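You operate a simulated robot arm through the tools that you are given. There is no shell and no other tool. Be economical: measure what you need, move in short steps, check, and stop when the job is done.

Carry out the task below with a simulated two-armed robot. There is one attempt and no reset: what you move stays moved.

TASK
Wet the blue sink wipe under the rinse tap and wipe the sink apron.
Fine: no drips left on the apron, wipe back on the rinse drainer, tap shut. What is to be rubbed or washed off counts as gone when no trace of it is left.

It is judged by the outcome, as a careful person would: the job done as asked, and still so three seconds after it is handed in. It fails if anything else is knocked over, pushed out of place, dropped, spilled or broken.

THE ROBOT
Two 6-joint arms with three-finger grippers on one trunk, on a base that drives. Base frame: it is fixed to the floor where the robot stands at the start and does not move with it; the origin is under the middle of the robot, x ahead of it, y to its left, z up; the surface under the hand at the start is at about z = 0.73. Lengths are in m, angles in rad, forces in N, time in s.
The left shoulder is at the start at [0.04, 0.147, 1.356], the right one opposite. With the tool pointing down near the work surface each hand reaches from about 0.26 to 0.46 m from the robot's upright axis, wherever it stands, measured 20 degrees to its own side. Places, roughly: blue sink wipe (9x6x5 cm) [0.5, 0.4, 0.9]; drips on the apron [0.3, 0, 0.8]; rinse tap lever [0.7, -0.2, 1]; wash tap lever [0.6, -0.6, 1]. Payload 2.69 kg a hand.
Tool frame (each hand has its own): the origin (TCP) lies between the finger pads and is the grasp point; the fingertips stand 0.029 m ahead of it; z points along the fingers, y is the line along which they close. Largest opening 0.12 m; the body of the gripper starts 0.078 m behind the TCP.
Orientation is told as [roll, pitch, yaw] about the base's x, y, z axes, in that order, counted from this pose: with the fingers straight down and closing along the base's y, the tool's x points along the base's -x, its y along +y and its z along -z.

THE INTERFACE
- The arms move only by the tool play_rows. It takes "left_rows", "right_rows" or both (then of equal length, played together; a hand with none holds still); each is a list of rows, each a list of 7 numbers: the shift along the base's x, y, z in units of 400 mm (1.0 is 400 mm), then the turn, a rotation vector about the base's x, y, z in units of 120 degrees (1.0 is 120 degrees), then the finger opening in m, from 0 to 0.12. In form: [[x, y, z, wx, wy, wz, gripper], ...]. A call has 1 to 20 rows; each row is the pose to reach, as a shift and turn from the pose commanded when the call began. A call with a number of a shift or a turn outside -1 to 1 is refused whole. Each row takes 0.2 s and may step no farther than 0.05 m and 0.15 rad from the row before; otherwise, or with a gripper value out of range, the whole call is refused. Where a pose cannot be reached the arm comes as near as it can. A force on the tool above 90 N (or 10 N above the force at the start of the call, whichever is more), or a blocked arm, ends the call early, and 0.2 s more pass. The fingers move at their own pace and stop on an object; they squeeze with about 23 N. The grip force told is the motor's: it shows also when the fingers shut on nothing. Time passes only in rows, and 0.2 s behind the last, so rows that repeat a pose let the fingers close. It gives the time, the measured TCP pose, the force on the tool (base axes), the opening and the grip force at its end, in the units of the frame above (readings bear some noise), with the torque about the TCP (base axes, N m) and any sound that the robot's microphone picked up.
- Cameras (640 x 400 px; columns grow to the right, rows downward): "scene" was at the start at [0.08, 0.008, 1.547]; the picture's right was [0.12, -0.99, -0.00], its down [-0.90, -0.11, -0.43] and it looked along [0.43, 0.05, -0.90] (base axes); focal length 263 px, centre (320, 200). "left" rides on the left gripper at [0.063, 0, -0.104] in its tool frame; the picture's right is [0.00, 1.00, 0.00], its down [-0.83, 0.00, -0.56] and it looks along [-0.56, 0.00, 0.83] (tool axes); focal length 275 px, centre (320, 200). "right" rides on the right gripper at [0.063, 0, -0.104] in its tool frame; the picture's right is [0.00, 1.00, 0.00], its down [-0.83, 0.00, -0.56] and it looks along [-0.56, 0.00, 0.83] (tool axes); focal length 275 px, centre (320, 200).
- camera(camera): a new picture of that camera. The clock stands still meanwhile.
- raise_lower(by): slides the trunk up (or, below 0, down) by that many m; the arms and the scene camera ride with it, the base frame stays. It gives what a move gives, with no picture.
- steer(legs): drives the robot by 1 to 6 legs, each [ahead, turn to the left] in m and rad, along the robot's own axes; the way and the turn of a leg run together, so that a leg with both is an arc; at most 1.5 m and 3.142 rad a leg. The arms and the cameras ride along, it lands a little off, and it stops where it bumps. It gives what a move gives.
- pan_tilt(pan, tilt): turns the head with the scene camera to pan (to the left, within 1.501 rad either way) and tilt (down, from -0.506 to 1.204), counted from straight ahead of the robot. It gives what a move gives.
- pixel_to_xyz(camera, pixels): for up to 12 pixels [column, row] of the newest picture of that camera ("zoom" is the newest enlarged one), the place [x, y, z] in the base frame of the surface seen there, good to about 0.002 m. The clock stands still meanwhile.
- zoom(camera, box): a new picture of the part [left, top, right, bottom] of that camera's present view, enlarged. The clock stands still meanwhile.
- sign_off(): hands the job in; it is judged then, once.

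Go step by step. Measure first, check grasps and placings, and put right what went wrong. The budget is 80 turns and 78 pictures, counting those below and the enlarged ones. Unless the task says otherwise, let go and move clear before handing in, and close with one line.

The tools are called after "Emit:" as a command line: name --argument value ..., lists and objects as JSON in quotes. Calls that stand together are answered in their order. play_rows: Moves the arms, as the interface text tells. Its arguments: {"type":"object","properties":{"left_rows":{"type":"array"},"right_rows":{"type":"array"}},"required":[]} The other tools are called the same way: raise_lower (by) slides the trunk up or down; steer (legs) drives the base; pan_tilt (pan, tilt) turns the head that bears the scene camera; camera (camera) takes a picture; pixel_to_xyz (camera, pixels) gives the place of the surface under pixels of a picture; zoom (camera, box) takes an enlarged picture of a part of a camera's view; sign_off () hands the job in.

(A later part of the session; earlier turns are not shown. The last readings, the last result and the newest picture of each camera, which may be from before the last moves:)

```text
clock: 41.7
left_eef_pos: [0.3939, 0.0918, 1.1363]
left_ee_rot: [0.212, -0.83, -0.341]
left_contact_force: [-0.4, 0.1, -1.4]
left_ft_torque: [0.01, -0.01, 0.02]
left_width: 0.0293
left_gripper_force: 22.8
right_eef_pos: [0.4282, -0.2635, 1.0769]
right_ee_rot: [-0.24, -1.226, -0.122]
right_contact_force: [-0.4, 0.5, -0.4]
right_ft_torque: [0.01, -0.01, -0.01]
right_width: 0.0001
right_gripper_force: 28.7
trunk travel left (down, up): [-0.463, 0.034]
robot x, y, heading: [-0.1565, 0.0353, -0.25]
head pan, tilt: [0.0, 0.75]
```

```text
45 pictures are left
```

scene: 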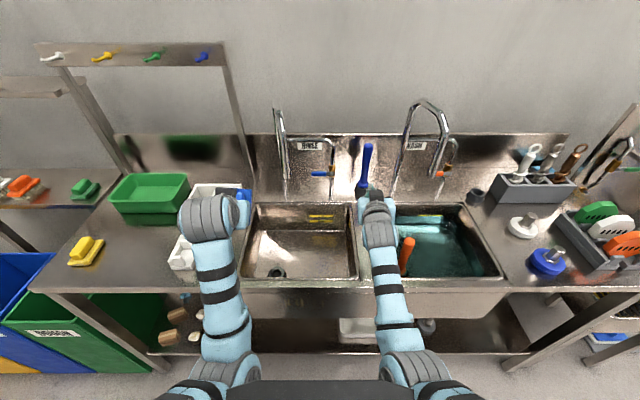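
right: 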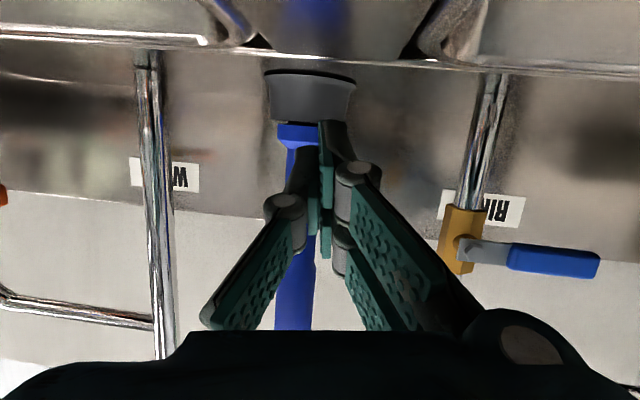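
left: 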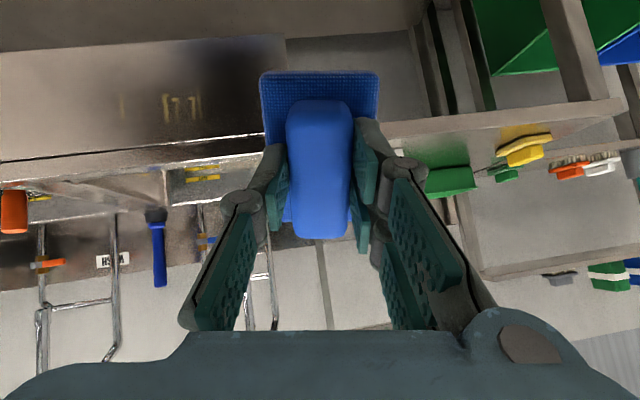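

The plunger still stands upright. Lowering the trunk slightly and setting the right hand level at lever height, square, so that driving forward slips the fingers beneath the handle.

Emit:
raise_lower --by -0.06

Emit:
play_rows --right_rows '[[0.04, 0.063, -0.02, 0, 0, 0.02, 0], [0.08, 0.126, -0.05, 0, 0, 0.04, 0], [0.12, 0.19, -0.09, 0, 0, 0.057, 0], [0.16, 0.253, -0.13, 0, 0, 0.057, 0], [0.197, 0.316, -0.1675, 0, 0, 0.057, 0], [0.197, 0.316, -0.1675, 0, 0, 0.057, 0]]'

Emit:
camera --camera "right"

```text
clock: 42.7
left_eef_pos: [0.3927, 0.0923, 1.0746]
left_ee_rot: [0.211, -0.829, -0.343]
left_contact_force: [-0.3, -0.7, 0.3]
left_ft_torque: [0.0, -0.01, 0.01]
left_width: 0.0294
left_gripper_force: 23.1
right_eef_pos: [0.4265, -0.2632, 1.0169]
right_ee_rot: [-0.24, -1.223, -0.122]
right_contact_force: [-0.6, -0.8, -0.2]
right_ft_torque: [-0.01, 0.04, 0.02]
right_width: 0.0
right_gripper_force: 28.3
trunk travel left (down, up): [-0.403, 0.094]
robot x, y, heading: [-0.1548, 0.0335, -0.252]
head pan, tilt: [0.0, 0.75]
```

```text
clock: 44.1
left_eef_pos: [0.3931, 0.092, 1.0752]
left_ee_rot: [0.211, -0.828, -0.343]
left_contact_force: [-1.3, 0.2, -0.7]
left_ft_torque: [-0.01, 0.02, 0.01]
left_width: 0.0292
left_gripper_force: 22.9
right_eef_pos: [0.4989, -0.1456, 0.9617]
right_ee_rot: [-0.244, -1.229, -0.001]
right_contact_force: [-0.1, 0.3, 0.7]
right_ft_torque: [-0.04, 0.0, 0.02]
right_width: 0.0001
right_gripper_force: 28.6
right hand out of reach, approached as far as the arm can: row 5, 6
trunk travel left (down, up): [-0.403, 0.094]
robot x, y, heading: [-0.1565, 0.0326, -0.253]
head pan, tilt: [0.0, 0.75]
```

```text
44 pictures are left
```

right: 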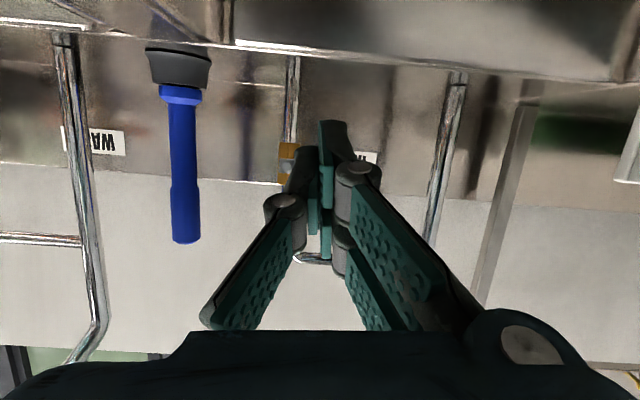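

Hand is level at (0.499,-0.146,0.962), in line with the handle. Driving forward in two steps.

Emit:
steer --legs '[[0.095, 0]]'

Emit:
camera --camera "right"

Emit:
pixel_to_xyz --camera "right" --pixels '[[390, 130], [400, 125], [380, 135], [290, 150], [325, 140]]'

```text
clock: 45.2
left_eef_pos: [0.4762, 0.0704, 1.079]
left_ee_rot: [0.213, -0.835, -0.344]
left_contact_force: [0.2, -0.4, -0.3]
left_ft_torque: [0.01, -0.04, 0.03]
left_width: 0.0292
left_gripper_force: 23.7
right_eef_pos: [0.5793, -0.1671, 0.9656]
right_ee_rot: [-0.25, -1.229, 0.0]
right_contact_force: [-1.3, 0.5, 0.1]
right_ft_torque: [-0.02, -0.06, 0.0]
right_width: 0.0
right_gripper_force: 28.3
trunk travel left (down, up): [-0.403, 0.094]
robot x, y, heading: [-0.0648, 0.0106, -0.255]
head pan, tilt: [0.0, 0.75]
```

```text
43 pictures are left
```

right: 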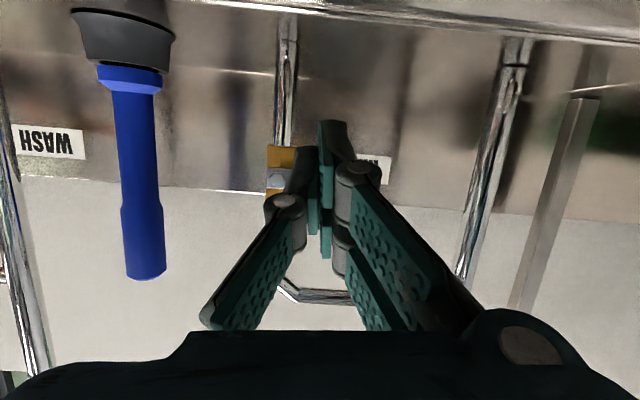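

```text
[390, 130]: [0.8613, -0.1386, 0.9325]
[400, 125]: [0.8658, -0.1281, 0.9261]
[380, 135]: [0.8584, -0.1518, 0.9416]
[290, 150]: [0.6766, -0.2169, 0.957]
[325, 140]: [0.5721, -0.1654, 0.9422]
```

Lowering a touch and shifting left, then driving the remaining 0.06 m so the fingers go beneath the handle.

Emit:
play_rows --right_rows '[[0.0, 0.01, -0.02, 0, 0, 0, 0], [0.004, 0.02, -0.04, 0, 0, 0, 0], [0.004, 0.02, -0.04, 0, 0, 0, 0]]'

Emit:
steer --legs '[[0.058, 0]]'

Emit:
camera --camera "right"

Emit:
zoom --camera "scene" --box '[240, 80, 400, 200]'

```text
clock: 46.0
left_eef_pos: [0.4845, 0.069, 1.0748]
left_ee_rot: [0.214, -0.827, -0.341]
left_contact_force: [0.6, -1.2, -0.8]
left_ft_torque: [0.0, 0.03, 0.0]
left_width: 0.0293
left_gripper_force: 23.0
right_eef_pos: [0.5858, -0.164, 0.9524]
right_ee_rot: [-0.242, -1.221, -0.006]
right_contact_force: [1.2, 1.0, 0.5]
right_ft_torque: [0.02, -0.01, 0.0]
right_width: 0.0002
right_gripper_force: 29.0
right hand out of reach, approached as far as the arm can: row 1, 2, 3
trunk travel left (down, up): [-0.403, 0.094]
robot x, y, heading: [-0.0628, 0.012, -0.249]
head pan, tilt: [0.0, 0.75]
```

```text
clock: 47.0
left_eef_pos: [0.5304, 0.0587, 1.0802]
left_ee_rot: [0.216, -0.839, -0.342]
left_contact_force: [-0.2, 0.3, 0.2]
left_ft_torque: [0.01, -0.07, 0.02]
left_width: 0.0293
left_gripper_force: 22.8
right_eef_pos: [0.6321, -0.1743, 0.9581]
right_ee_rot: [-0.252, -1.231, 0.002]
right_contact_force: [-0.8, 1.6, 0.7]
right_ft_torque: [0.0, -0.02, -0.05]
right_width: 0.0
right_gripper_force: 28.0
trunk travel left (down, up): [-0.403, 0.094]
robot x, y, heading: [-0.0088, -0.004, -0.251]
head pan, tilt: [0.0, 0.75]
```

```text
42 pictures are left
```

right: 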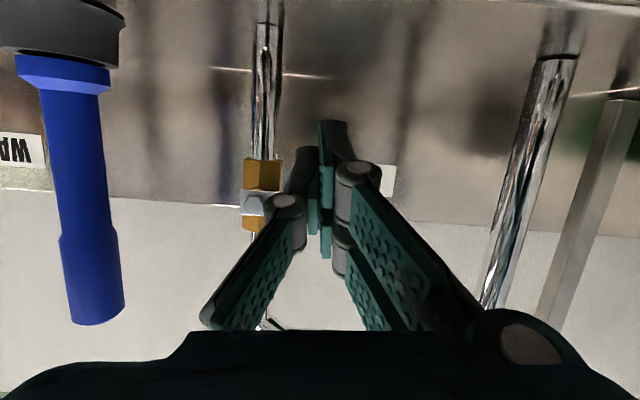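

```text
3.33 times, centred on (320, 140) of scene
```

zoom: 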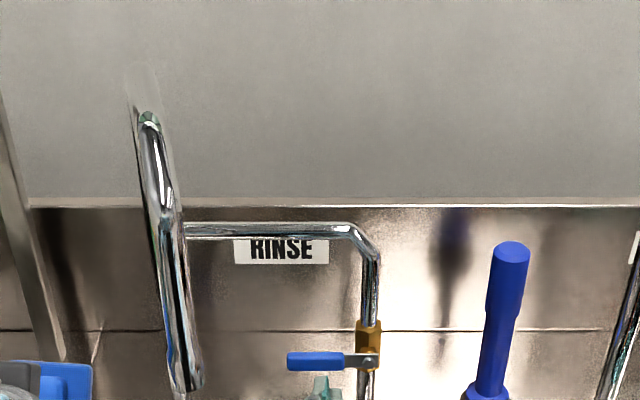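

Fingertips are just short of the handle's front face. Extending 0.018 m further underneath.

Emit:
play_rows --right_rows '[[0.022, -0.005, -0.005, 0, 0, 0, 0], [0.044, -0.011, -0.005, 0, 0, 0, 0], [0.044, -0.011, -0.005, 0, 0, 0, 0]]'

Emit:
zoom --camera "scene" --box '[280, 140, 360, 200]'

```text
clock: 47.8
left_eef_pos: [0.5375, 0.0557, 1.0761]
left_ee_rot: [0.216, -0.833, -0.342]
left_contact_force: [-0.1, 0.8, -1.3]
left_ft_torque: [0.04, 0.01, 0.0]
left_width: 0.0293
left_gripper_force: 23.0
right_eef_pos: [0.6384, -0.177, 0.9519]
right_ee_rot: [-0.247, -1.22, -0.001]
right_contact_force: [-0.3, 1.0, -0.3]
right_ft_torque: [0.01, 0.03, -0.01]
right_width: 0.0
right_gripper_force: 28.5
right hand out of reach, approached as far as the arm can: row 1, 2, 3
trunk travel left (down, up): [-0.403, 0.094]
robot x, y, heading: [-0.0089, -0.0018, -0.25]
head pan, tilt: [0.0, 0.75]
```

```text
6.67 times, centred on (320, 170) of scene
```

zoom: 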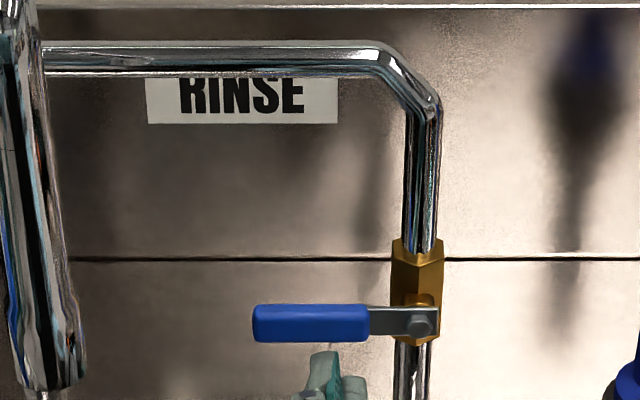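

Tip is at n≈0.689, only grazing the handle. Driving 0.022 m more.

Emit:
steer --legs '[[0.024, 0]]'

Emit:
zoom --camera "scene" --box '[280, 140, 360, 200]'

```text
clock: 48.6
left_eef_pos: [0.5586, 0.0506, 1.0778]
left_ee_rot: [0.217, -0.836, -0.343]
left_contact_force: [-0.7, -0.2, -0.9]
left_ft_torque: [-0.02, -0.02, -0.01]
left_width: 0.0293
left_gripper_force: 23.0
right_eef_pos: [0.6597, -0.1817, 0.9553]
right_ee_rot: [-0.249, -1.225, 0.002]
right_contact_force: [-1.0, 0.3, 0.8]
right_ft_torque: [0.02, -0.01, 0.01]
right_width: 0.0001
right_gripper_force: 28.1
trunk travel left (down, up): [-0.403, 0.094]
robot x, y, heading: [0.0149, -0.0087, -0.248]
head pan, tilt: [0.0, 0.75]
```

```text
6.67 times, centred on (320, 170) of scene
```

zoom: 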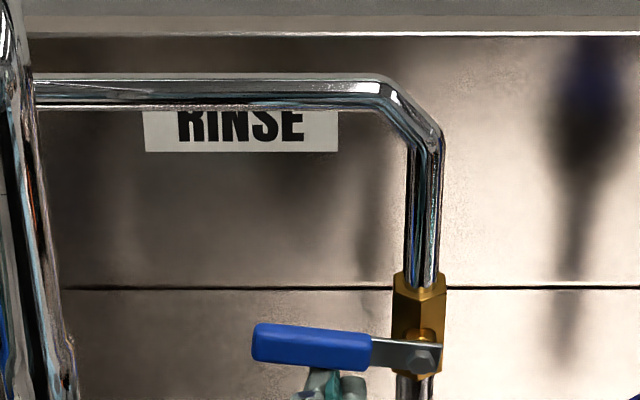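

The lever already tipped up slightly, so up opens it. Pushing upward along an arc.

Emit:
play_rows --right_rows '[[0, 0.005, 0.03, 0, 0, 0, 0], [0, 0.005, 0.06, 0, 0, 0, 0], [0, 0, 0.09, 0, 0, 0, 0], [-0.002, -0.005, 0.115, 0, 0, 0, 0], [-0.004, -0.012, 0.135, 0, 0, 0, 0]]'

Emit:
zoom --camera "scene" --box '[240, 120, 400, 240]'

```text
clock: 49.8
left_eef_pos: [0.5718, 0.08, 1.0732]
left_ee_rot: [0.255, -0.827, -0.35]
left_contact_force: [-0.1, 0.5, -1.7]
left_ft_torque: [-0.03, 0.03, -0.03]
left_width: 0.0293
left_gripper_force: 23.1
right_eef_pos: [0.6788, -0.1967, 1.0143]
right_ee_rot: [-0.344, -1.235, 0.081]
right_contact_force: [4.9, 52.6, -12.0]
right_ft_torque: [0.76, 0.29, 0.46]
right_width: 0.0
right_gripper_force: 28.1
right hand out of reach, approached as far as the arm can: row 2, 3, 4, 5
trunk travel left (down, up): [-0.403, 0.094]
robot x, y, heading: [0.0186, -0.0038, -0.243]
head pan, tilt: [0.0, 0.75]
```

```text
3.33 times, centred on (320, 180) of scene
```

zoom: 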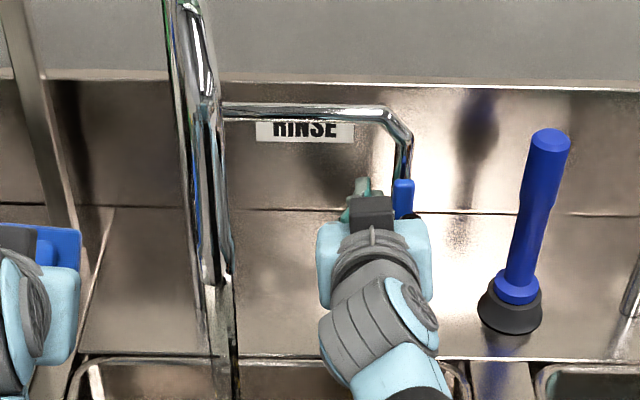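

The lever is now upright (zoom (403,200)): open. Releasing the sideways load, backing the base 0.1 m, and checking the water.

Emit:
play_rows --right_rows '[[0.012, 0.048, 0, 0, 0, 0, 0], [0.012, 0.048, 0, 0, 0, 0, 0]]'

Emit:
steer --legs '[[-0.11, -0.007]]'

Emit:
camera --camera "scene"

Emit:
zoom --camera "scene" --box '[240, 100, 400, 220]'

```text
clock: 50.4
left_eef_pos: [0.5616, 0.0558, 1.0792]
left_ee_rot: [0.214, -0.842, -0.339]
left_contact_force: [0.2, 0.2, 0.2]
left_ft_torque: [-0.01, -0.03, -0.02]
left_width: 0.0291
left_gripper_force: 23.0
right_eef_pos: [0.6754, -0.195, 0.9984]
right_ee_rot: [-0.3, -1.22, 0.033]
right_contact_force: [-12.3, 18.3, -3.4]
right_ft_torque: [0.15, 0.16, -0.09]
right_width: 0.0001
right_gripper_force: 28.4
right hand out of reach, approached as far as the arm can: row 1, 2
trunk travel left (down, up): [-0.403, 0.094]
robot x, y, heading: [0.0136, -0.0093, -0.247]
head pan, tilt: [0.0, 0.75]
```

```text
clock: 51.6
left_eef_pos: [0.464, 0.0736, 1.0714]
left_ee_rot: [0.213, -0.822, -0.345]
left_contact_force: [0.3, -0.5, -1.3]
left_ft_torque: [0.01, 0.04, -0.03]
left_width: 0.0293
left_gripper_force: 23.1
right_eef_pos: [0.5808, -0.1779, 0.9934]
right_ee_rot: [-0.276, -1.214, 0.012]
right_contact_force: [0.3, -0.3, 0.0]
right_ft_torque: [0.05, 0.08, 0.04]
right_width: 0.0
right_gripper_force: 28.8
trunk travel left (down, up): [-0.403, 0.094]
robot x, y, heading: [-0.0887, 0.0172, -0.256]
head pan, tilt: [0.0, 0.75]
```

```text
37 pictures are left
```

scene: 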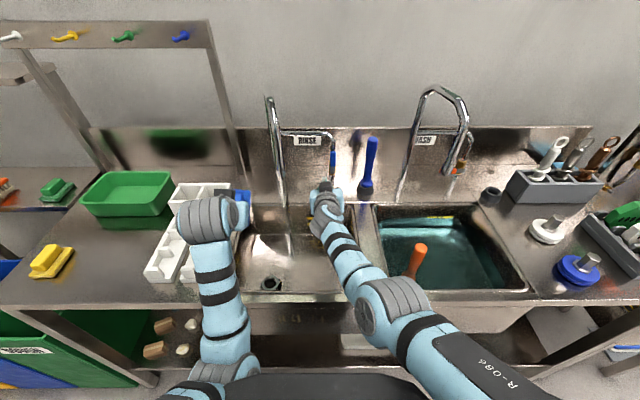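

```text
3.33 times, centred on (320, 160) of scene
```

zoom: 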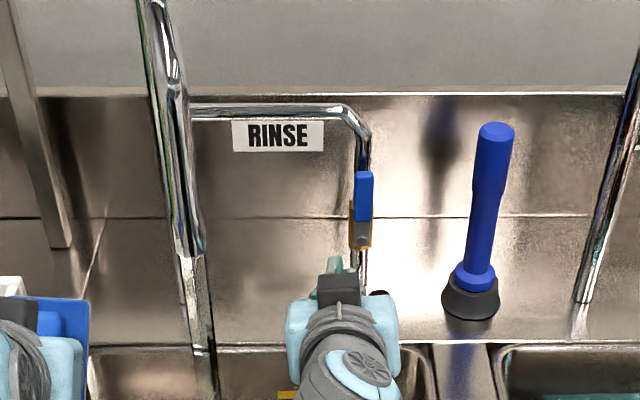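

Water is running (stream below the outlet at zoom (205,300)). Measuring the upright lever and the stream, then moving the right hand aside.

Emit:
pixel_to_xyz --camera "zoom" --pixels '[[363, 210], [363, 190], [363, 174], [357, 200], [371, 200], [363, 235], [368, 155], [205, 300], [212, 370], [195, 250], [362, 285]]'

Emit:
play_rows --right_rows '[[-0.03, -0.08, 0.02, 0, 0, 0, 0], [-0.06, -0.16, 0.05, 0, 0, 0, 0], [-0.09, -0.24, 0.08, 0, 0, 0, 0], [-0.12, -0.32, 0.1, 0, 0, 0, 0], [-0.12, -0.32, 0.1, 0, 0, 0, 0]]'

```text
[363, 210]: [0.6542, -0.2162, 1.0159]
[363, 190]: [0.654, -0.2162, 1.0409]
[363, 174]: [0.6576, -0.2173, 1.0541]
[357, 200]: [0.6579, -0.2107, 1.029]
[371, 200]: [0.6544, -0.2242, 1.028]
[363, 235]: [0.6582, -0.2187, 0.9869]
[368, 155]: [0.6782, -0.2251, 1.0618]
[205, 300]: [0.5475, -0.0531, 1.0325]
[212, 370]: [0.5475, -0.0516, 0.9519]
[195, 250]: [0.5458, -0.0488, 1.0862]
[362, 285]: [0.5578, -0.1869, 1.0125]
```

```text
clock: 52.8
left_eef_pos: [0.4595, 0.0755, 1.0736]
left_ee_rot: [0.214, -0.827, -0.344]
left_contact_force: [0.9, -1.2, -1.8]
left_ft_torque: [-0.01, 0.02, 0.0]
left_width: 0.0292
left_gripper_force: 22.9
right_eef_pos: [0.5299, -0.304, 1.0368]
right_ee_rot: [-0.283, -1.22, 0.018]
right_contact_force: [0.3, 0.1, 0.0]
right_ft_torque: [0.0, 0.01, -0.03]
right_width: 0.0
right_gripper_force: 28.6
trunk travel left (down, up): [-0.403, 0.094]
robot x, y, heading: [-0.0886, 0.0175, -0.259]
head pan, tilt: [0.0, 0.75]
```

The handle has ~15 mm clearance ahead of the pipe. Now bringing the wipe under the stream (at (0.5475,-0.0525)).

Emit:
play_rows --left_rows '[[0, 0, -0.1, 0, 0, 0, 0], [0, -0.03, -0.2, 0, 0, 0, 0], [0.02, -0.12, -0.235, 0, 0, 0, 0], [0.05, -0.22, -0.235, 0, 0, 0, 0], [0.1, -0.3145, -0.235, 0, 0, 0, 0], [0.1, -0.3145, -0.235, 0, 0, 0, 0], [0.1, -0.3145, -0.235, 0, 0, 0, 0]]'

Emit:
camera --camera "left"

Emit:
camera --camera "scene"

```text
clock: 53.8
left_eef_pos: [0.5077, 0.0812, 0.9833]
left_ee_rot: [0.455, -0.827, -0.455]
left_contact_force: [0.1, 0.2, 0.3]
left_ft_torque: [0.03, 0.02, 0.04]
left_width: 0.0293
left_gripper_force: 22.9
left hand out of reach, approached as far as the arm can: row 4
right_eef_pos: [0.5292, -0.3059, 1.0364]
right_ee_rot: [-0.283, -1.219, 0.017]
right_contact_force: [-0.7, 0.3, -0.4]
right_ft_torque: [-0.01, 0.01, -0.03]
right_width: 0.0001
right_gripper_force: 28.8
trunk travel left (down, up): [-0.403, 0.094]
robot x, y, heading: [-0.0912, 0.0185, -0.255]
head pan, tilt: [0.0, 0.75]
stopped in row 4 (left hand): the arm was blocked; the commanded pose is now the measured one
```

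```text
35 pictures are left
```

left: 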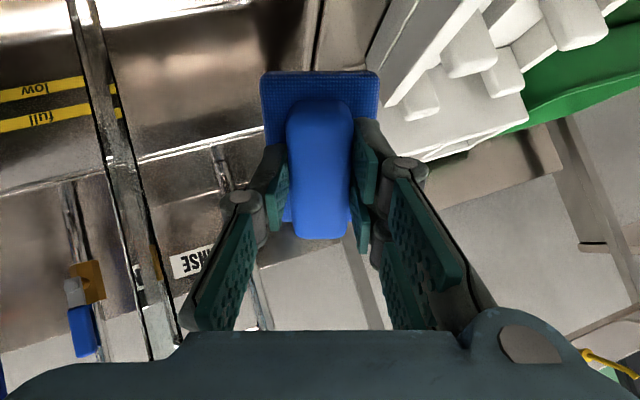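

```text
34 pictures are left
```

scene: 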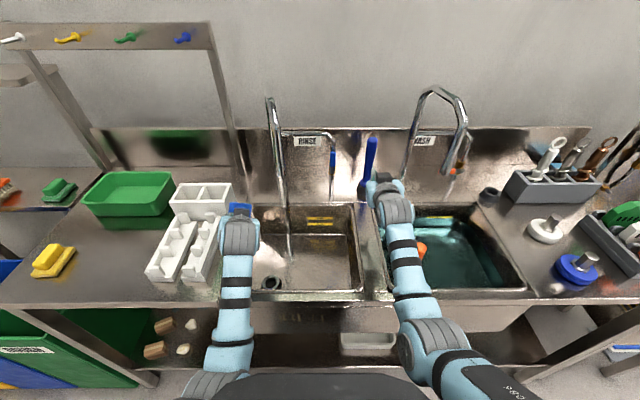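

The arm sits at its inner limit, so instead I'll turn the base right by 0.205 rad, which swings the wipe into the stream while the right hand stays clear.

Emit:
steer --legs '[[0, -0.205]]'

Emit:
camera --camera "left"

Emit:
zoom --camera "scene" --box '[240, 100, 400, 220]'

```text
clock: 54.9
left_eef_pos: [0.5076, -0.0395, 0.9829]
left_ee_rot: [0.453, -0.828, -0.659]
left_contact_force: [0.5, 0.5, -1.5]
left_ft_torque: [0.0, 0.04, -0.02]
left_width: 0.0289
left_gripper_force: 23.4
right_eef_pos: [0.4514, -0.423, 1.0363]
right_ee_rot: [-0.283, -1.219, -0.187]
right_contact_force: [0.0, -0.3, 0.0]
right_ft_torque: [0.01, 0.01, 0.02]
right_width: 0.0002
right_gripper_force: 28.4
trunk travel left (down, up): [-0.403, 0.094]
robot x, y, heading: [-0.0903, 0.0219, -0.46]
head pan, tilt: [0.0, 0.75]
```

```text
33 pictures are left
```

left: 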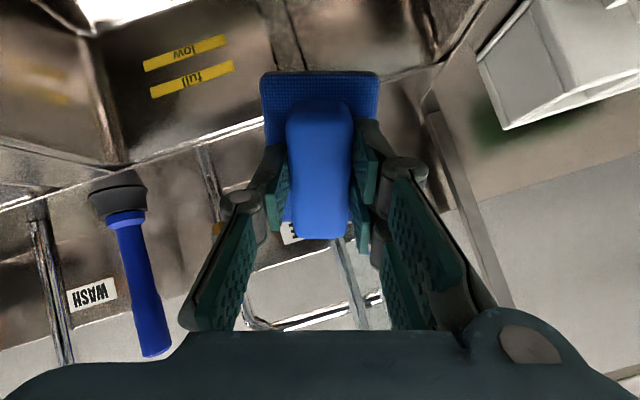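

```text
3.33 times, centred on (320, 160) of scene
```

zoom: 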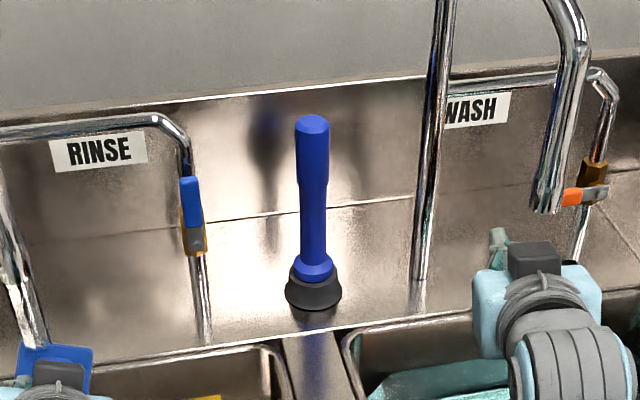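

The wipe sits just beneath the outlet (zoom lower-left). A closer look at the stream hitting it.

Emit:
zoom --camera "scene" --box '[205, 150, 305, 230]'

Emit:
pixel_to_xyz --camera "zoom" --pixels '[[320, 270], [300, 262], [300, 330], [350, 275], [290, 240], [270, 300], [330, 300]]'

```text
5.00 times, centred on (255, 190) of scene
```

zoom: 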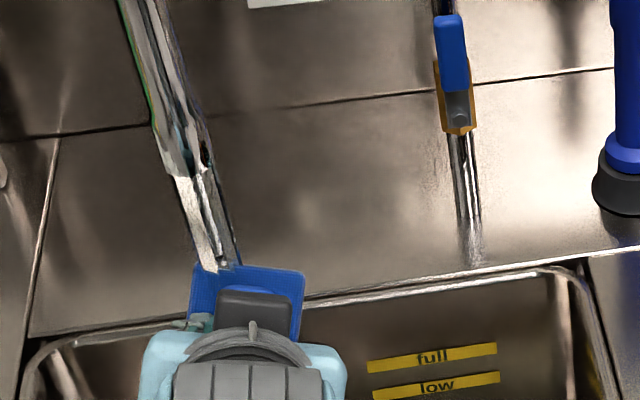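

```text
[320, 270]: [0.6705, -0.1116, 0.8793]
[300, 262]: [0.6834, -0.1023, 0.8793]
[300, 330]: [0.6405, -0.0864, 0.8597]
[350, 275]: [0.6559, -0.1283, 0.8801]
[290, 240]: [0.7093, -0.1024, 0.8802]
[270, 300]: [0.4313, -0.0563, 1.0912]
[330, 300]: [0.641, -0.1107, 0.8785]
```

Emit:
pixel_to_xyz --camera "zoom" --pixels '[[205, 275], [215, 285], [200, 300], [295, 280], [250, 275], [207, 240], [212, 262], [250, 300]]'

Emit:
zoom --camera "left" --box '[220, 40, 420, 240]'

```text
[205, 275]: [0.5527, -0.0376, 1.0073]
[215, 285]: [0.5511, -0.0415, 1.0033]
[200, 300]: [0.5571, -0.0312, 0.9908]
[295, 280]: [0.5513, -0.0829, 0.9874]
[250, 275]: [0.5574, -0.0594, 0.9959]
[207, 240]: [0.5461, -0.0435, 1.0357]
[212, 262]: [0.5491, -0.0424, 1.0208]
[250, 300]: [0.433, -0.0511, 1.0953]
```

```text
2.00 times, centred on (320, 140) of left
```

zoom: 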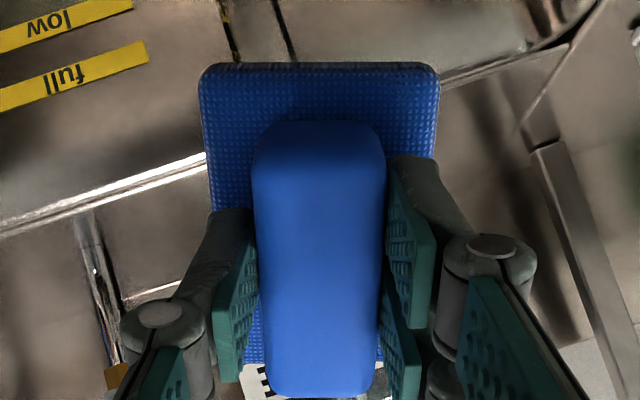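

The stream lands right at the wipe's upper edge; I'll push the wipe 2.5 cm further in and 1.2 cm left and hold it there to soak.

Emit:
play_rows --left_rows '[[0.03, 0.015, 0, 0, 0, 0, 0], [0.06, 0.03, 0, 0, 0, 0, 0], [0.06, 0.03, 0, 0, 0, 0, 0], [0.06, 0.03, 0, 0, 0, 0, 0], [0.06, 0.03, 0, 0, 0, 0, 0], [0.06, 0.03, 0, 0, 0, 0, 0], [0.06, 0.03, 0, 0, 0, 0, 0], [0.06, 0.03, 0, 0, 0, 0, 0], [0.06, 0.03, 0, 0, 0, 0, 0], [0.06, 0.03, 0, 0, 0, 0, 0], [0.06, 0.03, 0, 0, 0, 0, 0], [0.06, 0.03, 0, 0, 0, 0, 0], [0.03, 0.03, 0, 0, 0, 0, 0], [0.03, 0.03, 0, 0, 0, 0, 0], [0.03, 0.03, 0, 0, 0, 0, 0], [0.03, 0.03, 0, 0, 0, 0, 0]]'

Emit:
zoom --camera "scene" --box '[205, 150, 305, 230]'

Emit:
zoom --camera "left" --box '[220, 40, 420, 240]'

```text
clock: 58.3
left_eef_pos: [0.5186, -0.0296, 0.9831]
left_ee_rot: [0.456, -0.827, -0.659]
left_contact_force: [-0.6, 0.4, -0.1]
left_ft_torque: [0.0, 0.05, 0.0]
left_width: 0.0292
left_gripper_force: 23.4
right_eef_pos: [0.4497, -0.4244, 1.0371]
right_ee_rot: [-0.279, -1.221, -0.189]
right_contact_force: [0.0, -0.8, -0.6]
right_ft_torque: [-0.01, 0.0, 0.0]
right_width: 0.0
right_gripper_force: 28.3
trunk travel left (down, up): [-0.403, 0.094]
robot x, y, heading: [-0.0889, 0.0158, -0.455]
head pan, tilt: [0.0, 0.75]
```

```text
5.00 times, centred on (255, 190) of scene
```

zoom: 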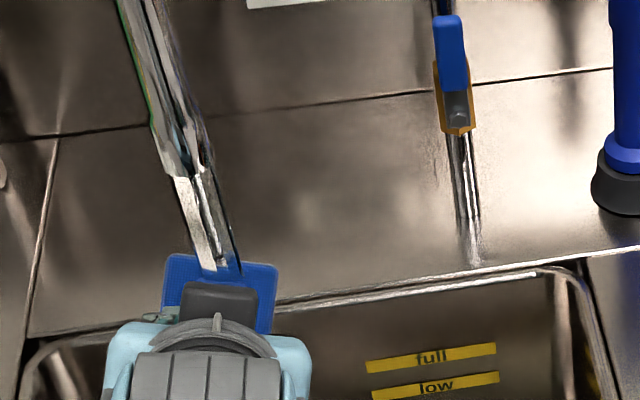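

```text
2.00 times, centred on (320, 140) of left
```

zoom: 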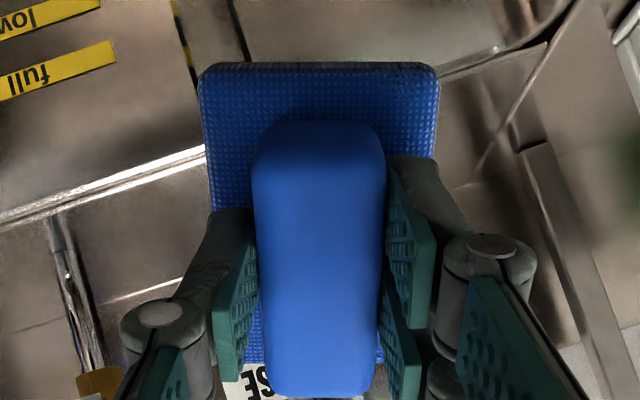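

The plate looks darker, i.e. wet. Now turning the base back, lifting the wipe clear beside the spout but still over the sink, and bringing the right hand to the right side of the upright lever.

Emit:
steer --legs '[[0, 0.205]]'

Emit:
play_rows --left_rows '[[0, 0, 0.06, 0, 0, 0, 0], [0, 0, 0.12, 0, 0, 0, 0], [0, 0, 0.18, 0, 0, 0, 0], [0, 0, 0.18, 0, 0, 0, 0]]' --right_rows '[[0.005, 0.06, 0, 0, 0, 0, 0], [0.01, 0.12, 0, 0, 0, 0, 0], [0.018, 0.19, 0, 0, 0, 0, 0], [0.018, 0.19, 0, 0, 0, 0, 0]]'

Emit:
camera --camera "right"

```text
clock: 59.5
left_eef_pos: [0.5168, 0.095, 0.9831]
left_ee_rot: [0.456, -0.826, -0.455]
left_contact_force: [0.4, 0.0, -0.5]
left_ft_torque: [-0.01, 0.03, 0.01]
left_width: 0.0294
left_gripper_force: 23.0
right_eef_pos: [0.5289, -0.3063, 1.0372]
right_ee_rot: [-0.279, -1.221, 0.015]
right_contact_force: [0.4, 0.6, -0.2]
right_ft_torque: [-0.01, 0.03, 0.0]
right_width: 0.0
right_gripper_force: 28.7
trunk travel left (down, up): [-0.403, 0.094]
robot x, y, heading: [-0.0896, 0.0179, -0.256]
head pan, tilt: [0.0, 0.75]
```

```text
clock: 60.5
left_eef_pos: [0.5167, 0.0949, 1.0533]
left_ee_rot: [0.455, -0.828, -0.453]
left_contact_force: [-0.9, -0.3, -0.7]
left_ft_torque: [-0.04, -0.01, 0.01]
left_width: 0.0294
left_gripper_force: 23.2
right_eef_pos: [0.5359, -0.2402, 1.0351]
right_ee_rot: [-0.33, -1.216, 0.047]
right_contact_force: [0.4, -1.1, -1.1]
right_ft_torque: [-0.02, -0.02, -0.02]
right_width: 0.0
right_gripper_force: 28.3
trunk travel left (down, up): [-0.403, 0.094]
robot x, y, heading: [-0.0929, 0.0193, -0.254]
head pan, tilt: [0.0, 0.75]
```

```text
27 pictures are left
```

right: 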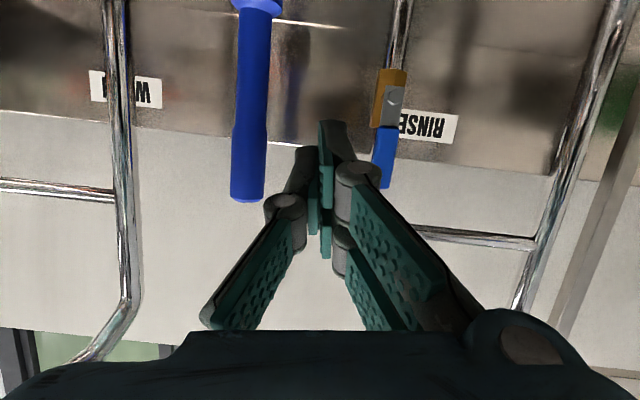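

The fingers are right of the upright handle (handle at (385,160), fingers (325,150)). Driving forward 0.10 m.

Emit:
steer --legs '[[0.105, 0.003]]'

Emit:
camera --camera "right"

```text
clock: 61.7
left_eef_pos: [0.6129, 0.0707, 1.0585]
left_ee_rot: [0.458, -0.834, -0.453]
left_contact_force: [-1.4, 0.7, 0.1]
left_ft_torque: [0.02, -0.01, -0.04]
left_width: 0.0296
left_gripper_force: 23.2
right_eef_pos: [0.6327, -0.2639, 1.0404]
right_ee_rot: [-0.328, -1.224, 0.054]
right_contact_force: [-0.6, 0.5, 0.1]
right_ft_torque: [0.0, 0.0, -0.03]
right_width: 0.0
right_gripper_force: 28.5
trunk travel left (down, up): [-0.403, 0.094]
robot x, y, heading: [0.0125, -0.0067, -0.255]
head pan, tilt: [0.0, 0.75]
```

```text
26 pictures are left
```

right: 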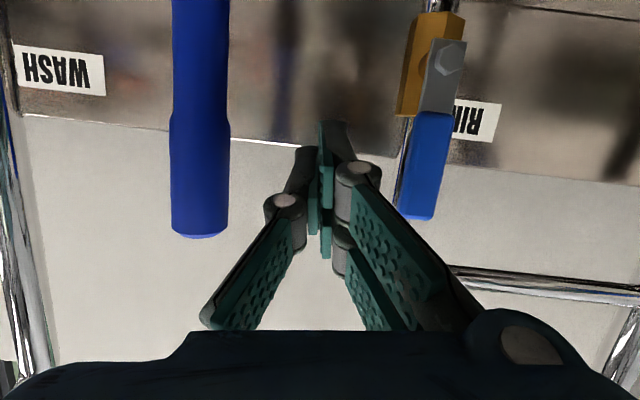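

Fingers now stand right of the handle at the right depth. Pushing it left, first two arc steps.

Emit:
play_rows --right_rows '[[0.0195, 0.076, 0.012, 0, 0, 0, 0], [0.036, 0.142, 0.012, 0, 0, 0, 0], [0.051, 0.2, -0.018, 0, 0, 0, 0], [0.051, 0.2, -0.018, 0, 0, 0, 0]]'

Emit:
camera --camera "right"

```text
clock: 62.7
left_eef_pos: [0.6119, 0.0617, 1.0603]
left_ee_rot: [0.471, -0.829, -0.464]
left_contact_force: [-0.3, 0.5, -0.8]
left_ft_torque: [-0.02, 0.01, -0.02]
left_width: 0.0294
left_gripper_force: 22.6
right_eef_pos: [0.6644, -0.2422, 1.0205]
right_ee_rot: [-0.378, -1.214, 0.073]
right_contact_force: [-32.7, -42.1, 3.6]
right_ft_torque: [-0.66, 0.51, 0.05]
right_width: 0.0
right_gripper_force: 28.3
right hand out of reach, approached as far as the arm can: row 2, 3, 4
trunk travel left (down, up): [-0.403, 0.094]
robot x, y, heading: [0.0118, -0.0078, -0.26]
head pan, tilt: [0.0, 0.75]
```

```text
25 pictures are left
```

right: 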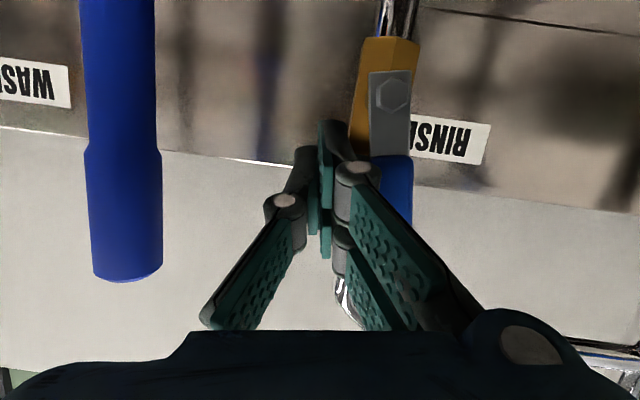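

The hand slid forward against the valve body because the arm is at its inner limit; the lever hasn't moved. Backing off a bit, then using a base turn to push the lever left.

Emit:
play_rows --right_rows '[[-0.05, -0.024, 0.02, 0, 0, 0, 0], [-0.104, -0.048, 0.04, 0, 0, 0, 0], [-0.104, -0.048, 0.04, 0, 0, 0, 0]]'

Emit:
steer --legs '[[0, 0.08]]'

Emit:
camera --camera "right"

```text
clock: 63.7
left_eef_pos: [0.6215, 0.0707, 1.0535]
left_ee_rot: [0.451, -0.827, -0.45]
left_contact_force: [-0.1, 0.3, -1.7]
left_ft_torque: [0.02, 0.05, -0.01]
left_width: 0.0293
left_gripper_force: 22.9
right_eef_pos: [0.6336, -0.284, 1.0412]
right_ee_rot: [-0.564, -1.208, 0.217]
right_contact_force: [-0.4, -0.3, -0.2]
right_ft_torque: [-0.03, 0.04, -0.02]
right_width: 0.0001
right_gripper_force: 28.4
right hand out of reach, approached as far as the arm can: row 1, 2, 3
trunk travel left (down, up): [-0.403, 0.094]
robot x, y, heading: [0.0102, -0.0087, -0.252]
head pan, tilt: [0.0, 0.75]
stopped in row 3 (right hand): the arm was blocked; the commanded pose is now the measured one
```

```text
clock: 64.5
left_eef_pos: [0.6105, 0.1156, 1.055]
left_ee_rot: [0.459, -0.827, -0.376]
left_contact_force: [-1.1, -0.9, -1.6]
left_ft_torque: [-0.01, 0.03, 0.04]
left_width: 0.0292
left_gripper_force: 23.1
right_eef_pos: [0.6507, -0.238, 1.0403]
right_ee_rot: [-0.554, -1.21, 0.29]
right_contact_force: [-1.5, -9.9, 3.8]
right_ft_torque: [0.14, -0.11, -0.33]
right_width: 0.0
right_gripper_force: 28.4
trunk travel left (down, up): [-0.403, 0.094]
robot x, y, heading: [0.0136, -0.0057, -0.17]
head pan, tilt: [0.0, 0.75]
```

```text
24 pictures are left
```

right: 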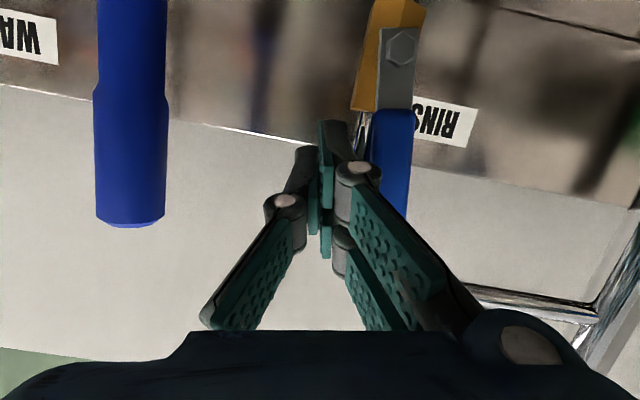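

Contact begins (10 N) but the tips reach as deep as the pipe. Backing the base 17 mm, then turning further left.

Emit:
steer --legs '[[-0.018, 0], [0, 0.05]]'

Emit:
camera --camera "right"

```text
clock: 65.7
left_eef_pos: [0.585, 0.1514, 1.0555]
left_ee_rot: [0.456, -0.828, -0.324]
left_contact_force: [0.6, -0.3, -0.6]
left_ft_torque: [0.01, -0.01, 0.0]
left_width: 0.0294
left_gripper_force: 23.4
right_eef_pos: [0.6426, -0.2013, 1.0411]
right_ee_rot: [-0.563, -1.21, 0.346]
right_contact_force: [-0.4, 0.1, -0.1]
right_ft_torque: [-0.01, -0.02, 0.03]
right_width: 0.0
right_gripper_force: 28.4
trunk travel left (down, up): [-0.403, 0.094]
robot x, y, heading: [-0.0028, -0.0021, -0.122]
head pan, tilt: [0.0, 0.75]
```

```text
23 pictures are left
```

right: 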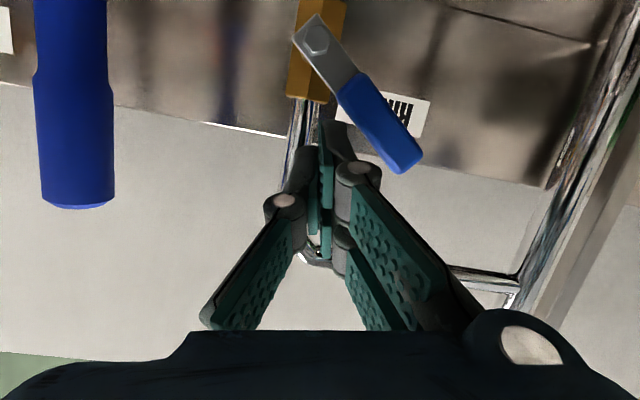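

The lever has swung about 40° towards shut. Turning a bit more, then pressing down with the arm.

Emit:
steer --legs '[[0, 0.04]]'

Emit:
play_rows --right_rows '[[0, 0, -0.04, 0, 0, 0, 0], [0, 0, -0.07, 0, 0, 0, 0], [0, 0, -0.1, 0, 0, 0, 0], [0, 0, -0.12, 0, 0, 0, 0]]'

Emit:
camera --camera "right"

```text
clock: 66.5
left_eef_pos: [0.5796, 0.1724, 1.054]
left_ee_rot: [0.456, -0.828, -0.283]
left_contact_force: [0.2, 1.0, -1.6]
left_ft_torque: [0.01, 0.01, 0.0]
left_width: 0.0294
left_gripper_force: 23.3
right_eef_pos: [0.653, -0.1763, 1.0415]
right_ee_rot: [-0.565, -1.207, 0.387]
right_contact_force: [-0.6, -0.5, 0.1]
right_ft_torque: [0.01, -0.02, -0.01]
right_width: 0.0001
right_gripper_force: 28.8
trunk travel left (down, up): [-0.403, 0.094]
robot x, y, heading: [-0.0035, -0.0037, -0.085]
head pan, tilt: [0.0, 0.75]
```

```text
clock: 67.5
left_eef_pos: [0.5727, 0.1762, 1.0594]
left_ee_rot: [0.455, -0.837, -0.283]
left_contact_force: [0.0, 0.5, -0.5]
left_ft_torque: [-0.01, 0.02, 0.0]
left_width: 0.0295
left_gripper_force: 22.7
right_eef_pos: [0.6508, -0.1749, 1.0166]
right_ee_rot: [-0.636, -1.248, 0.458]
right_contact_force: [25.0, -5.2, 77.8]
right_ft_torque: [-0.04, -2.13, -0.14]
right_width: 0.0003
right_gripper_force: 29.0
trunk travel left (down, up): [-0.403, 0.094]
robot x, y, heading: [-0.0032, -0.0042, -0.082]
head pan, tilt: [0.0, 0.75]
```

```text
22 pictures are left
```

right: 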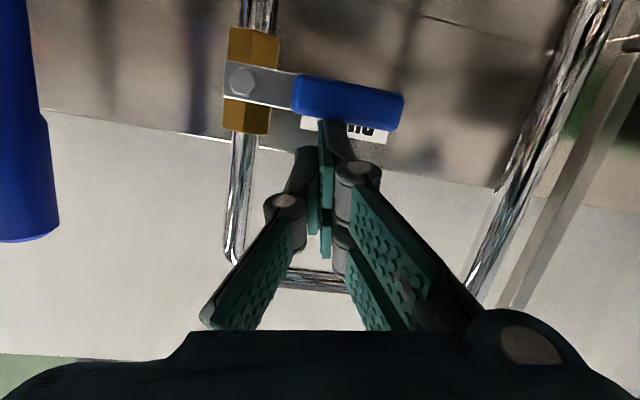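

The handle is again perpendicular to its pipe and hard against its stop (78 N). Lifting off, backing away, and checking the stream.

Emit:
play_rows --right_rows '[[0, 0, 0.06, 0, 0, 0, 0], [0, 0, 0.1, 0, 0, 0, 0], [0, 0, 0.1, 0, 0, 0, 0]]'

Emit:
steer --legs '[[-0.16, 0]]'

Emit:
zoom --camera "scene" --box '[240, 80, 480, 240]'

```text
clock: 68.3
left_eef_pos: [0.5787, 0.1738, 1.0542]
left_ee_rot: [0.455, -0.83, -0.282]
left_contact_force: [0.3, -0.2, -0.4]
left_ft_torque: [-0.02, 0.02, 0.01]
left_width: 0.0291
left_gripper_force: 22.6
right_eef_pos: [0.6522, -0.1747, 1.0336]
right_ee_rot: [-0.563, -1.205, 0.385]
right_contact_force: [0.0, 0.5, 0.2]
right_ft_torque: [-0.01, 0.02, 0.0]
right_width: 0.0
right_gripper_force: 28.4
trunk travel left (down, up): [-0.403, 0.094]
robot x, y, heading: [-0.0058, -0.0012, -0.075]
head pan, tilt: [0.0, 0.75]
```

```text
clock: 69.8
left_eef_pos: [0.4221, 0.1862, 1.0532]
left_ee_rot: [0.454, -0.825, -0.281]
left_contact_force: [1.0, 0.8, -1.5]
left_ft_torque: [0.0, 0.02, 0.01]
left_width: 0.0295
left_gripper_force: 22.7
right_eef_pos: [0.495, -0.1633, 1.0325]
right_ee_rot: [-0.563, -1.205, 0.385]
right_contact_force: [0.5, -0.5, 0.2]
right_ft_torque: [0.0, -0.03, -0.02]
right_width: 0.0
right_gripper_force: 28.2
trunk travel left (down, up): [-0.403, 0.094]
robot x, y, heading: [-0.1657, 0.0111, -0.083]
head pan, tilt: [0.0, 0.75]
```

```text
2.50 times, centred on (360, 160) of scene
```

zoom: 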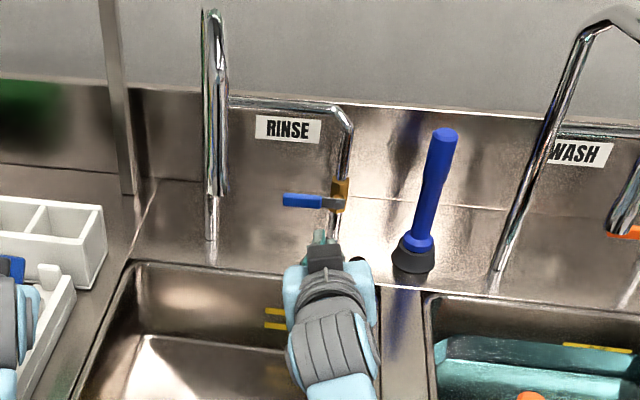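

The tap is shut and no water flows. Now backing away to face the apron squarely, then lowering while the right hand stays high.

Emit:
steer --legs '[[-0.291, 0], [0, -0.167]]'

Emit:
raise_lower --by -0.1

Emit:
play_rows --right_rows '[[0, 0, 0.1, 0, 0, 0, 0], [0, 0, 0.2, 0, 0, 0, 0], [0, 0, 0.3, 0, 0, 0, 0], [0, 0, 0.35, 0, 0, 0, 0]]' --left_rows '[[0, 0, -0.05, 0, 0, -0.03, 0], [0, 0, -0.1, 0, 0, -0.06, 0], [0, 0, -0.15, 0, 0, -0.09, 0], [0, 0, -0.2, 0, 0, -0.12, 0]]'

```text
clock: 72.4
left_eef_pos: [0.1532, 0.1103, 1.0544]
left_ee_rot: [0.452, -0.827, -0.45]
left_contact_force: [-0.8, 0.5, -0.5]
left_ft_torque: [-0.01, 0.02, -0.02]
left_width: 0.0294
left_gripper_force: 22.4
right_eef_pos: [0.1666, -0.2469, 1.0329]
right_ee_rot: [-0.57, -1.207, 0.221]
right_contact_force: [0.0, 0.2, 0.5]
right_ft_torque: [0.0, -0.02, -0.04]
right_width: 0.0
right_gripper_force: 28.6
trunk travel left (down, up): [-0.403, 0.094]
robot x, y, heading: [-0.4537, 0.0323, -0.252]
head pan, tilt: [0.0, 0.75]
```

```text
clock: 73.8
left_eef_pos: [0.1521, 0.1081, 0.9545]
left_ee_rot: [0.456, -0.827, -0.453]
left_contact_force: [0.4, 0.0, -0.7]
left_ft_torque: [-0.01, 0.01, 0.01]
left_width: 0.0296
left_gripper_force: 23.3
right_eef_pos: [0.1653, -0.2482, 0.9329]
right_ee_rot: [-0.567, -1.209, 0.217]
right_contact_force: [0.4, -0.2, 0.5]
right_ft_torque: [-0.02, -0.01, 0.02]
right_width: 0.0
right_gripper_force: 28.5
trunk travel left (down, up): [-0.303, 0.194]
robot x, y, heading: [-0.4535, 0.0333, -0.253]
head pan, tilt: [0.0, 0.75]
```

```text
clock: 74.8
left_eef_pos: [0.1522, 0.1079, 0.8728]
left_ee_rot: [0.453, -0.828, -0.704]
left_contact_force: [0.6, -0.6, -0.4]
left_ft_torque: [0.0, 0.0, -0.01]
left_width: 0.0292
left_gripper_force: 23.3
right_eef_pos: [0.1657, -0.246, 1.0747]
right_ee_rot: [-0.563, -1.207, 0.216]
right_contact_force: [-0.5, -0.2, 0.6]
right_ft_torque: [-0.01, 0.04, 0.06]
right_width: 0.0
right_gripper_force: 28.6
trunk travel left (down, up): [-0.303, 0.194]
robot x, y, heading: [-0.4529, 0.0313, -0.253]
head pan, tilt: [0.0, 0.75]
```

Left wipe is free in front of the apron. Levelling the left tool normal to the apron and lowering to z≈0.80, still ~9 cm short of contact.

Emit:
play_rows --left_rows '[[0.014, -0.03, -0.03, -0.0383, -0.0451, 0, 0], [0.028, -0.06, -0.06, -0.0766, -0.0901, 0, 0], [0.042, -0.09, -0.09, -0.1148, -0.1352, 0, 0], [0.056, -0.12, -0.12, -0.1531, -0.1803, 0, 0], [0.07, -0.15, -0.15, -0.1914, -0.2253, 0, 0], [0.084, -0.176, -0.18, -0.2297, -0.2704, 0, 0], [0.084, -0.176, -0.18, -0.2297, -0.2704, 0, 0]]'

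Emit:
camera --camera "left"

Emit:
camera --camera "scene"

```text
clock: 76.3
left_eef_pos: [0.1868, 0.0391, 0.8015]
left_ee_rot: [-1.078, -1.569, 0.83]
left_contact_force: [0.6, -0.5, -1.1]
left_ft_torque: [0.01, 0.02, 0.0]
left_width: 0.0295
left_gripper_force: 22.5
left hand out of reach, approached as far as the arm can: row 5, 6
right_eef_pos: [0.1662, -0.2468, 1.0739]
right_ee_rot: [-0.566, -1.208, 0.215]
right_contact_force: [-0.3, 0.2, 0.3]
right_ft_torque: [0.02, 0.01, -0.02]
right_width: 0.0
right_gripper_force: 29.0
trunk travel left (down, up): [-0.303, 0.194]
robot x, y, heading: [-0.457, 0.0336, -0.249]
head pan, tilt: [0.0, 0.75]
```

```text
20 pictures are left
```

left: 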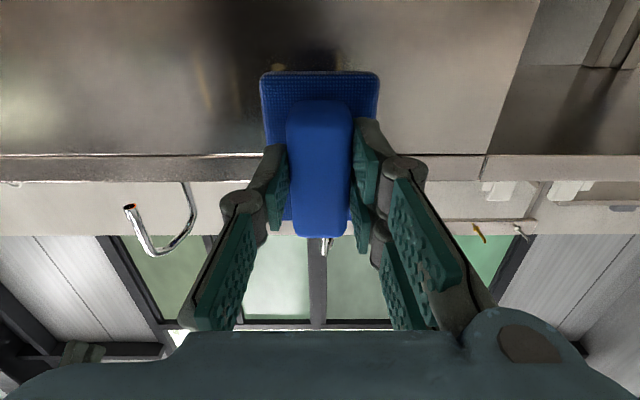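

```text
19 pictures are left
```

scene: 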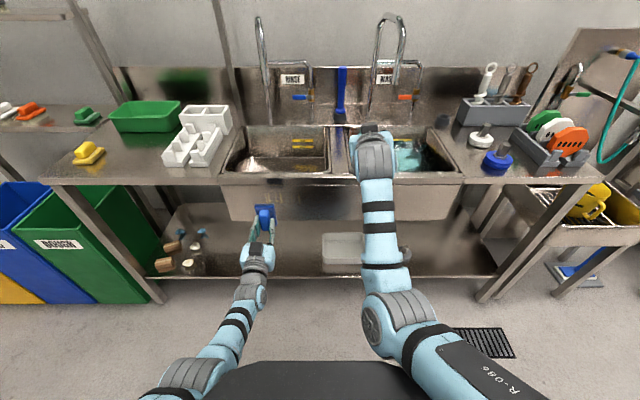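

Wipe is flat facing the apron (azimuth -0.248). Zooming the apron to locate each drip.

Emit:
zoom --camera "scene" --box '[220, 170, 340, 245]'

Emit:
zoom --camera "left" --box '[120, 0, 360, 160]'

Emit:
pixel_to_xyz --camera "zoom" --pixels '[[222, 200], [225, 290], [425, 175], [420, 150], [300, 100], [300, 350], [100, 200]]'

```text
5.33 times, centred on (280, 208) of scene
```

zoom: 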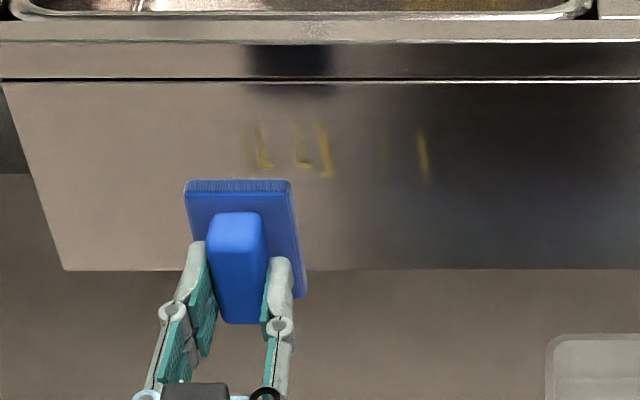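

```text
2.50 times, centred on (240, 80) of left
```

zoom: 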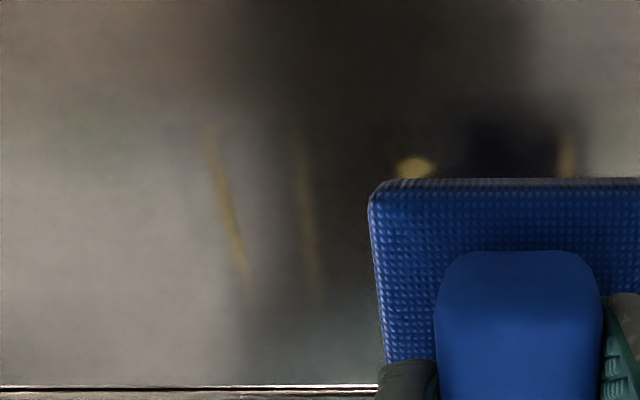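

```text
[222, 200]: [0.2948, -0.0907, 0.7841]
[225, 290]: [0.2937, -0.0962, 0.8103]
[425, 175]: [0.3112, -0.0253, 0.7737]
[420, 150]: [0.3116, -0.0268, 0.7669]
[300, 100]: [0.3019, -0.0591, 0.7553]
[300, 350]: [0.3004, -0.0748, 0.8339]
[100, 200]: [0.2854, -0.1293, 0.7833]
```

Five drips span t≈-0.02…0.10 along the apron, z≈0.765–0.825. Driving 6 cm nearer so the arm has reach to press.

Emit:
steer --legs '[[0.06, 0]]'

Emit:
play_rows --left_rows '[[0.02, 0.06, -0.01, 0, 0, 0, 0], [0.03, 0.11, -0.01, 0, 0, 0, 0], [0.03, 0.11, -0.01, 0, 0, 0, 0]]'

```text
clock: 77.3
left_eef_pos: [0.2386, 0.0256, 0.808]
left_ee_rot: [-3.07, -1.562, 2.818]
left_contact_force: [-1.0, 0.1, -0.7]
left_ft_torque: [-0.02, 0.0, 0.03]
left_width: 0.0291
left_gripper_force: 23.2
right_eef_pos: [0.2145, -0.2609, 1.0808]
right_ee_rot: [-0.576, -1.216, 0.227]
right_contact_force: [-0.5, -1.0, 0.1]
right_ft_torque: [0.01, 0.01, -0.02]
right_width: 0.0001
right_gripper_force: 28.2
trunk travel left (down, up): [-0.303, 0.194]
robot x, y, heading: [-0.4033, 0.0185, -0.248]
head pan, tilt: [0.0, 0.75]
```

```text
clock: 78.1
left_eef_pos: [0.2555, 0.0676, 0.7979]
left_ee_rot: [-0.049, -1.57, -0.203]
left_contact_force: [0.4, -0.2, -1.5]
left_ft_torque: [0.0, 0.02, 0.01]
left_width: 0.0294
left_gripper_force: 22.7
right_eef_pos: [0.2229, -0.2625, 1.0738]
right_ee_rot: [-0.562, -1.208, 0.215]
right_contact_force: [1.1, -0.4, 0.5]
right_ft_torque: [-0.01, -0.01, 0.0]
right_width: 0.0004
right_gripper_force: 28.4
trunk travel left (down, up): [-0.303, 0.194]
robot x, y, heading: [-0.3977, 0.0166, -0.253]
head pan, tilt: [0.0, 0.75]
```

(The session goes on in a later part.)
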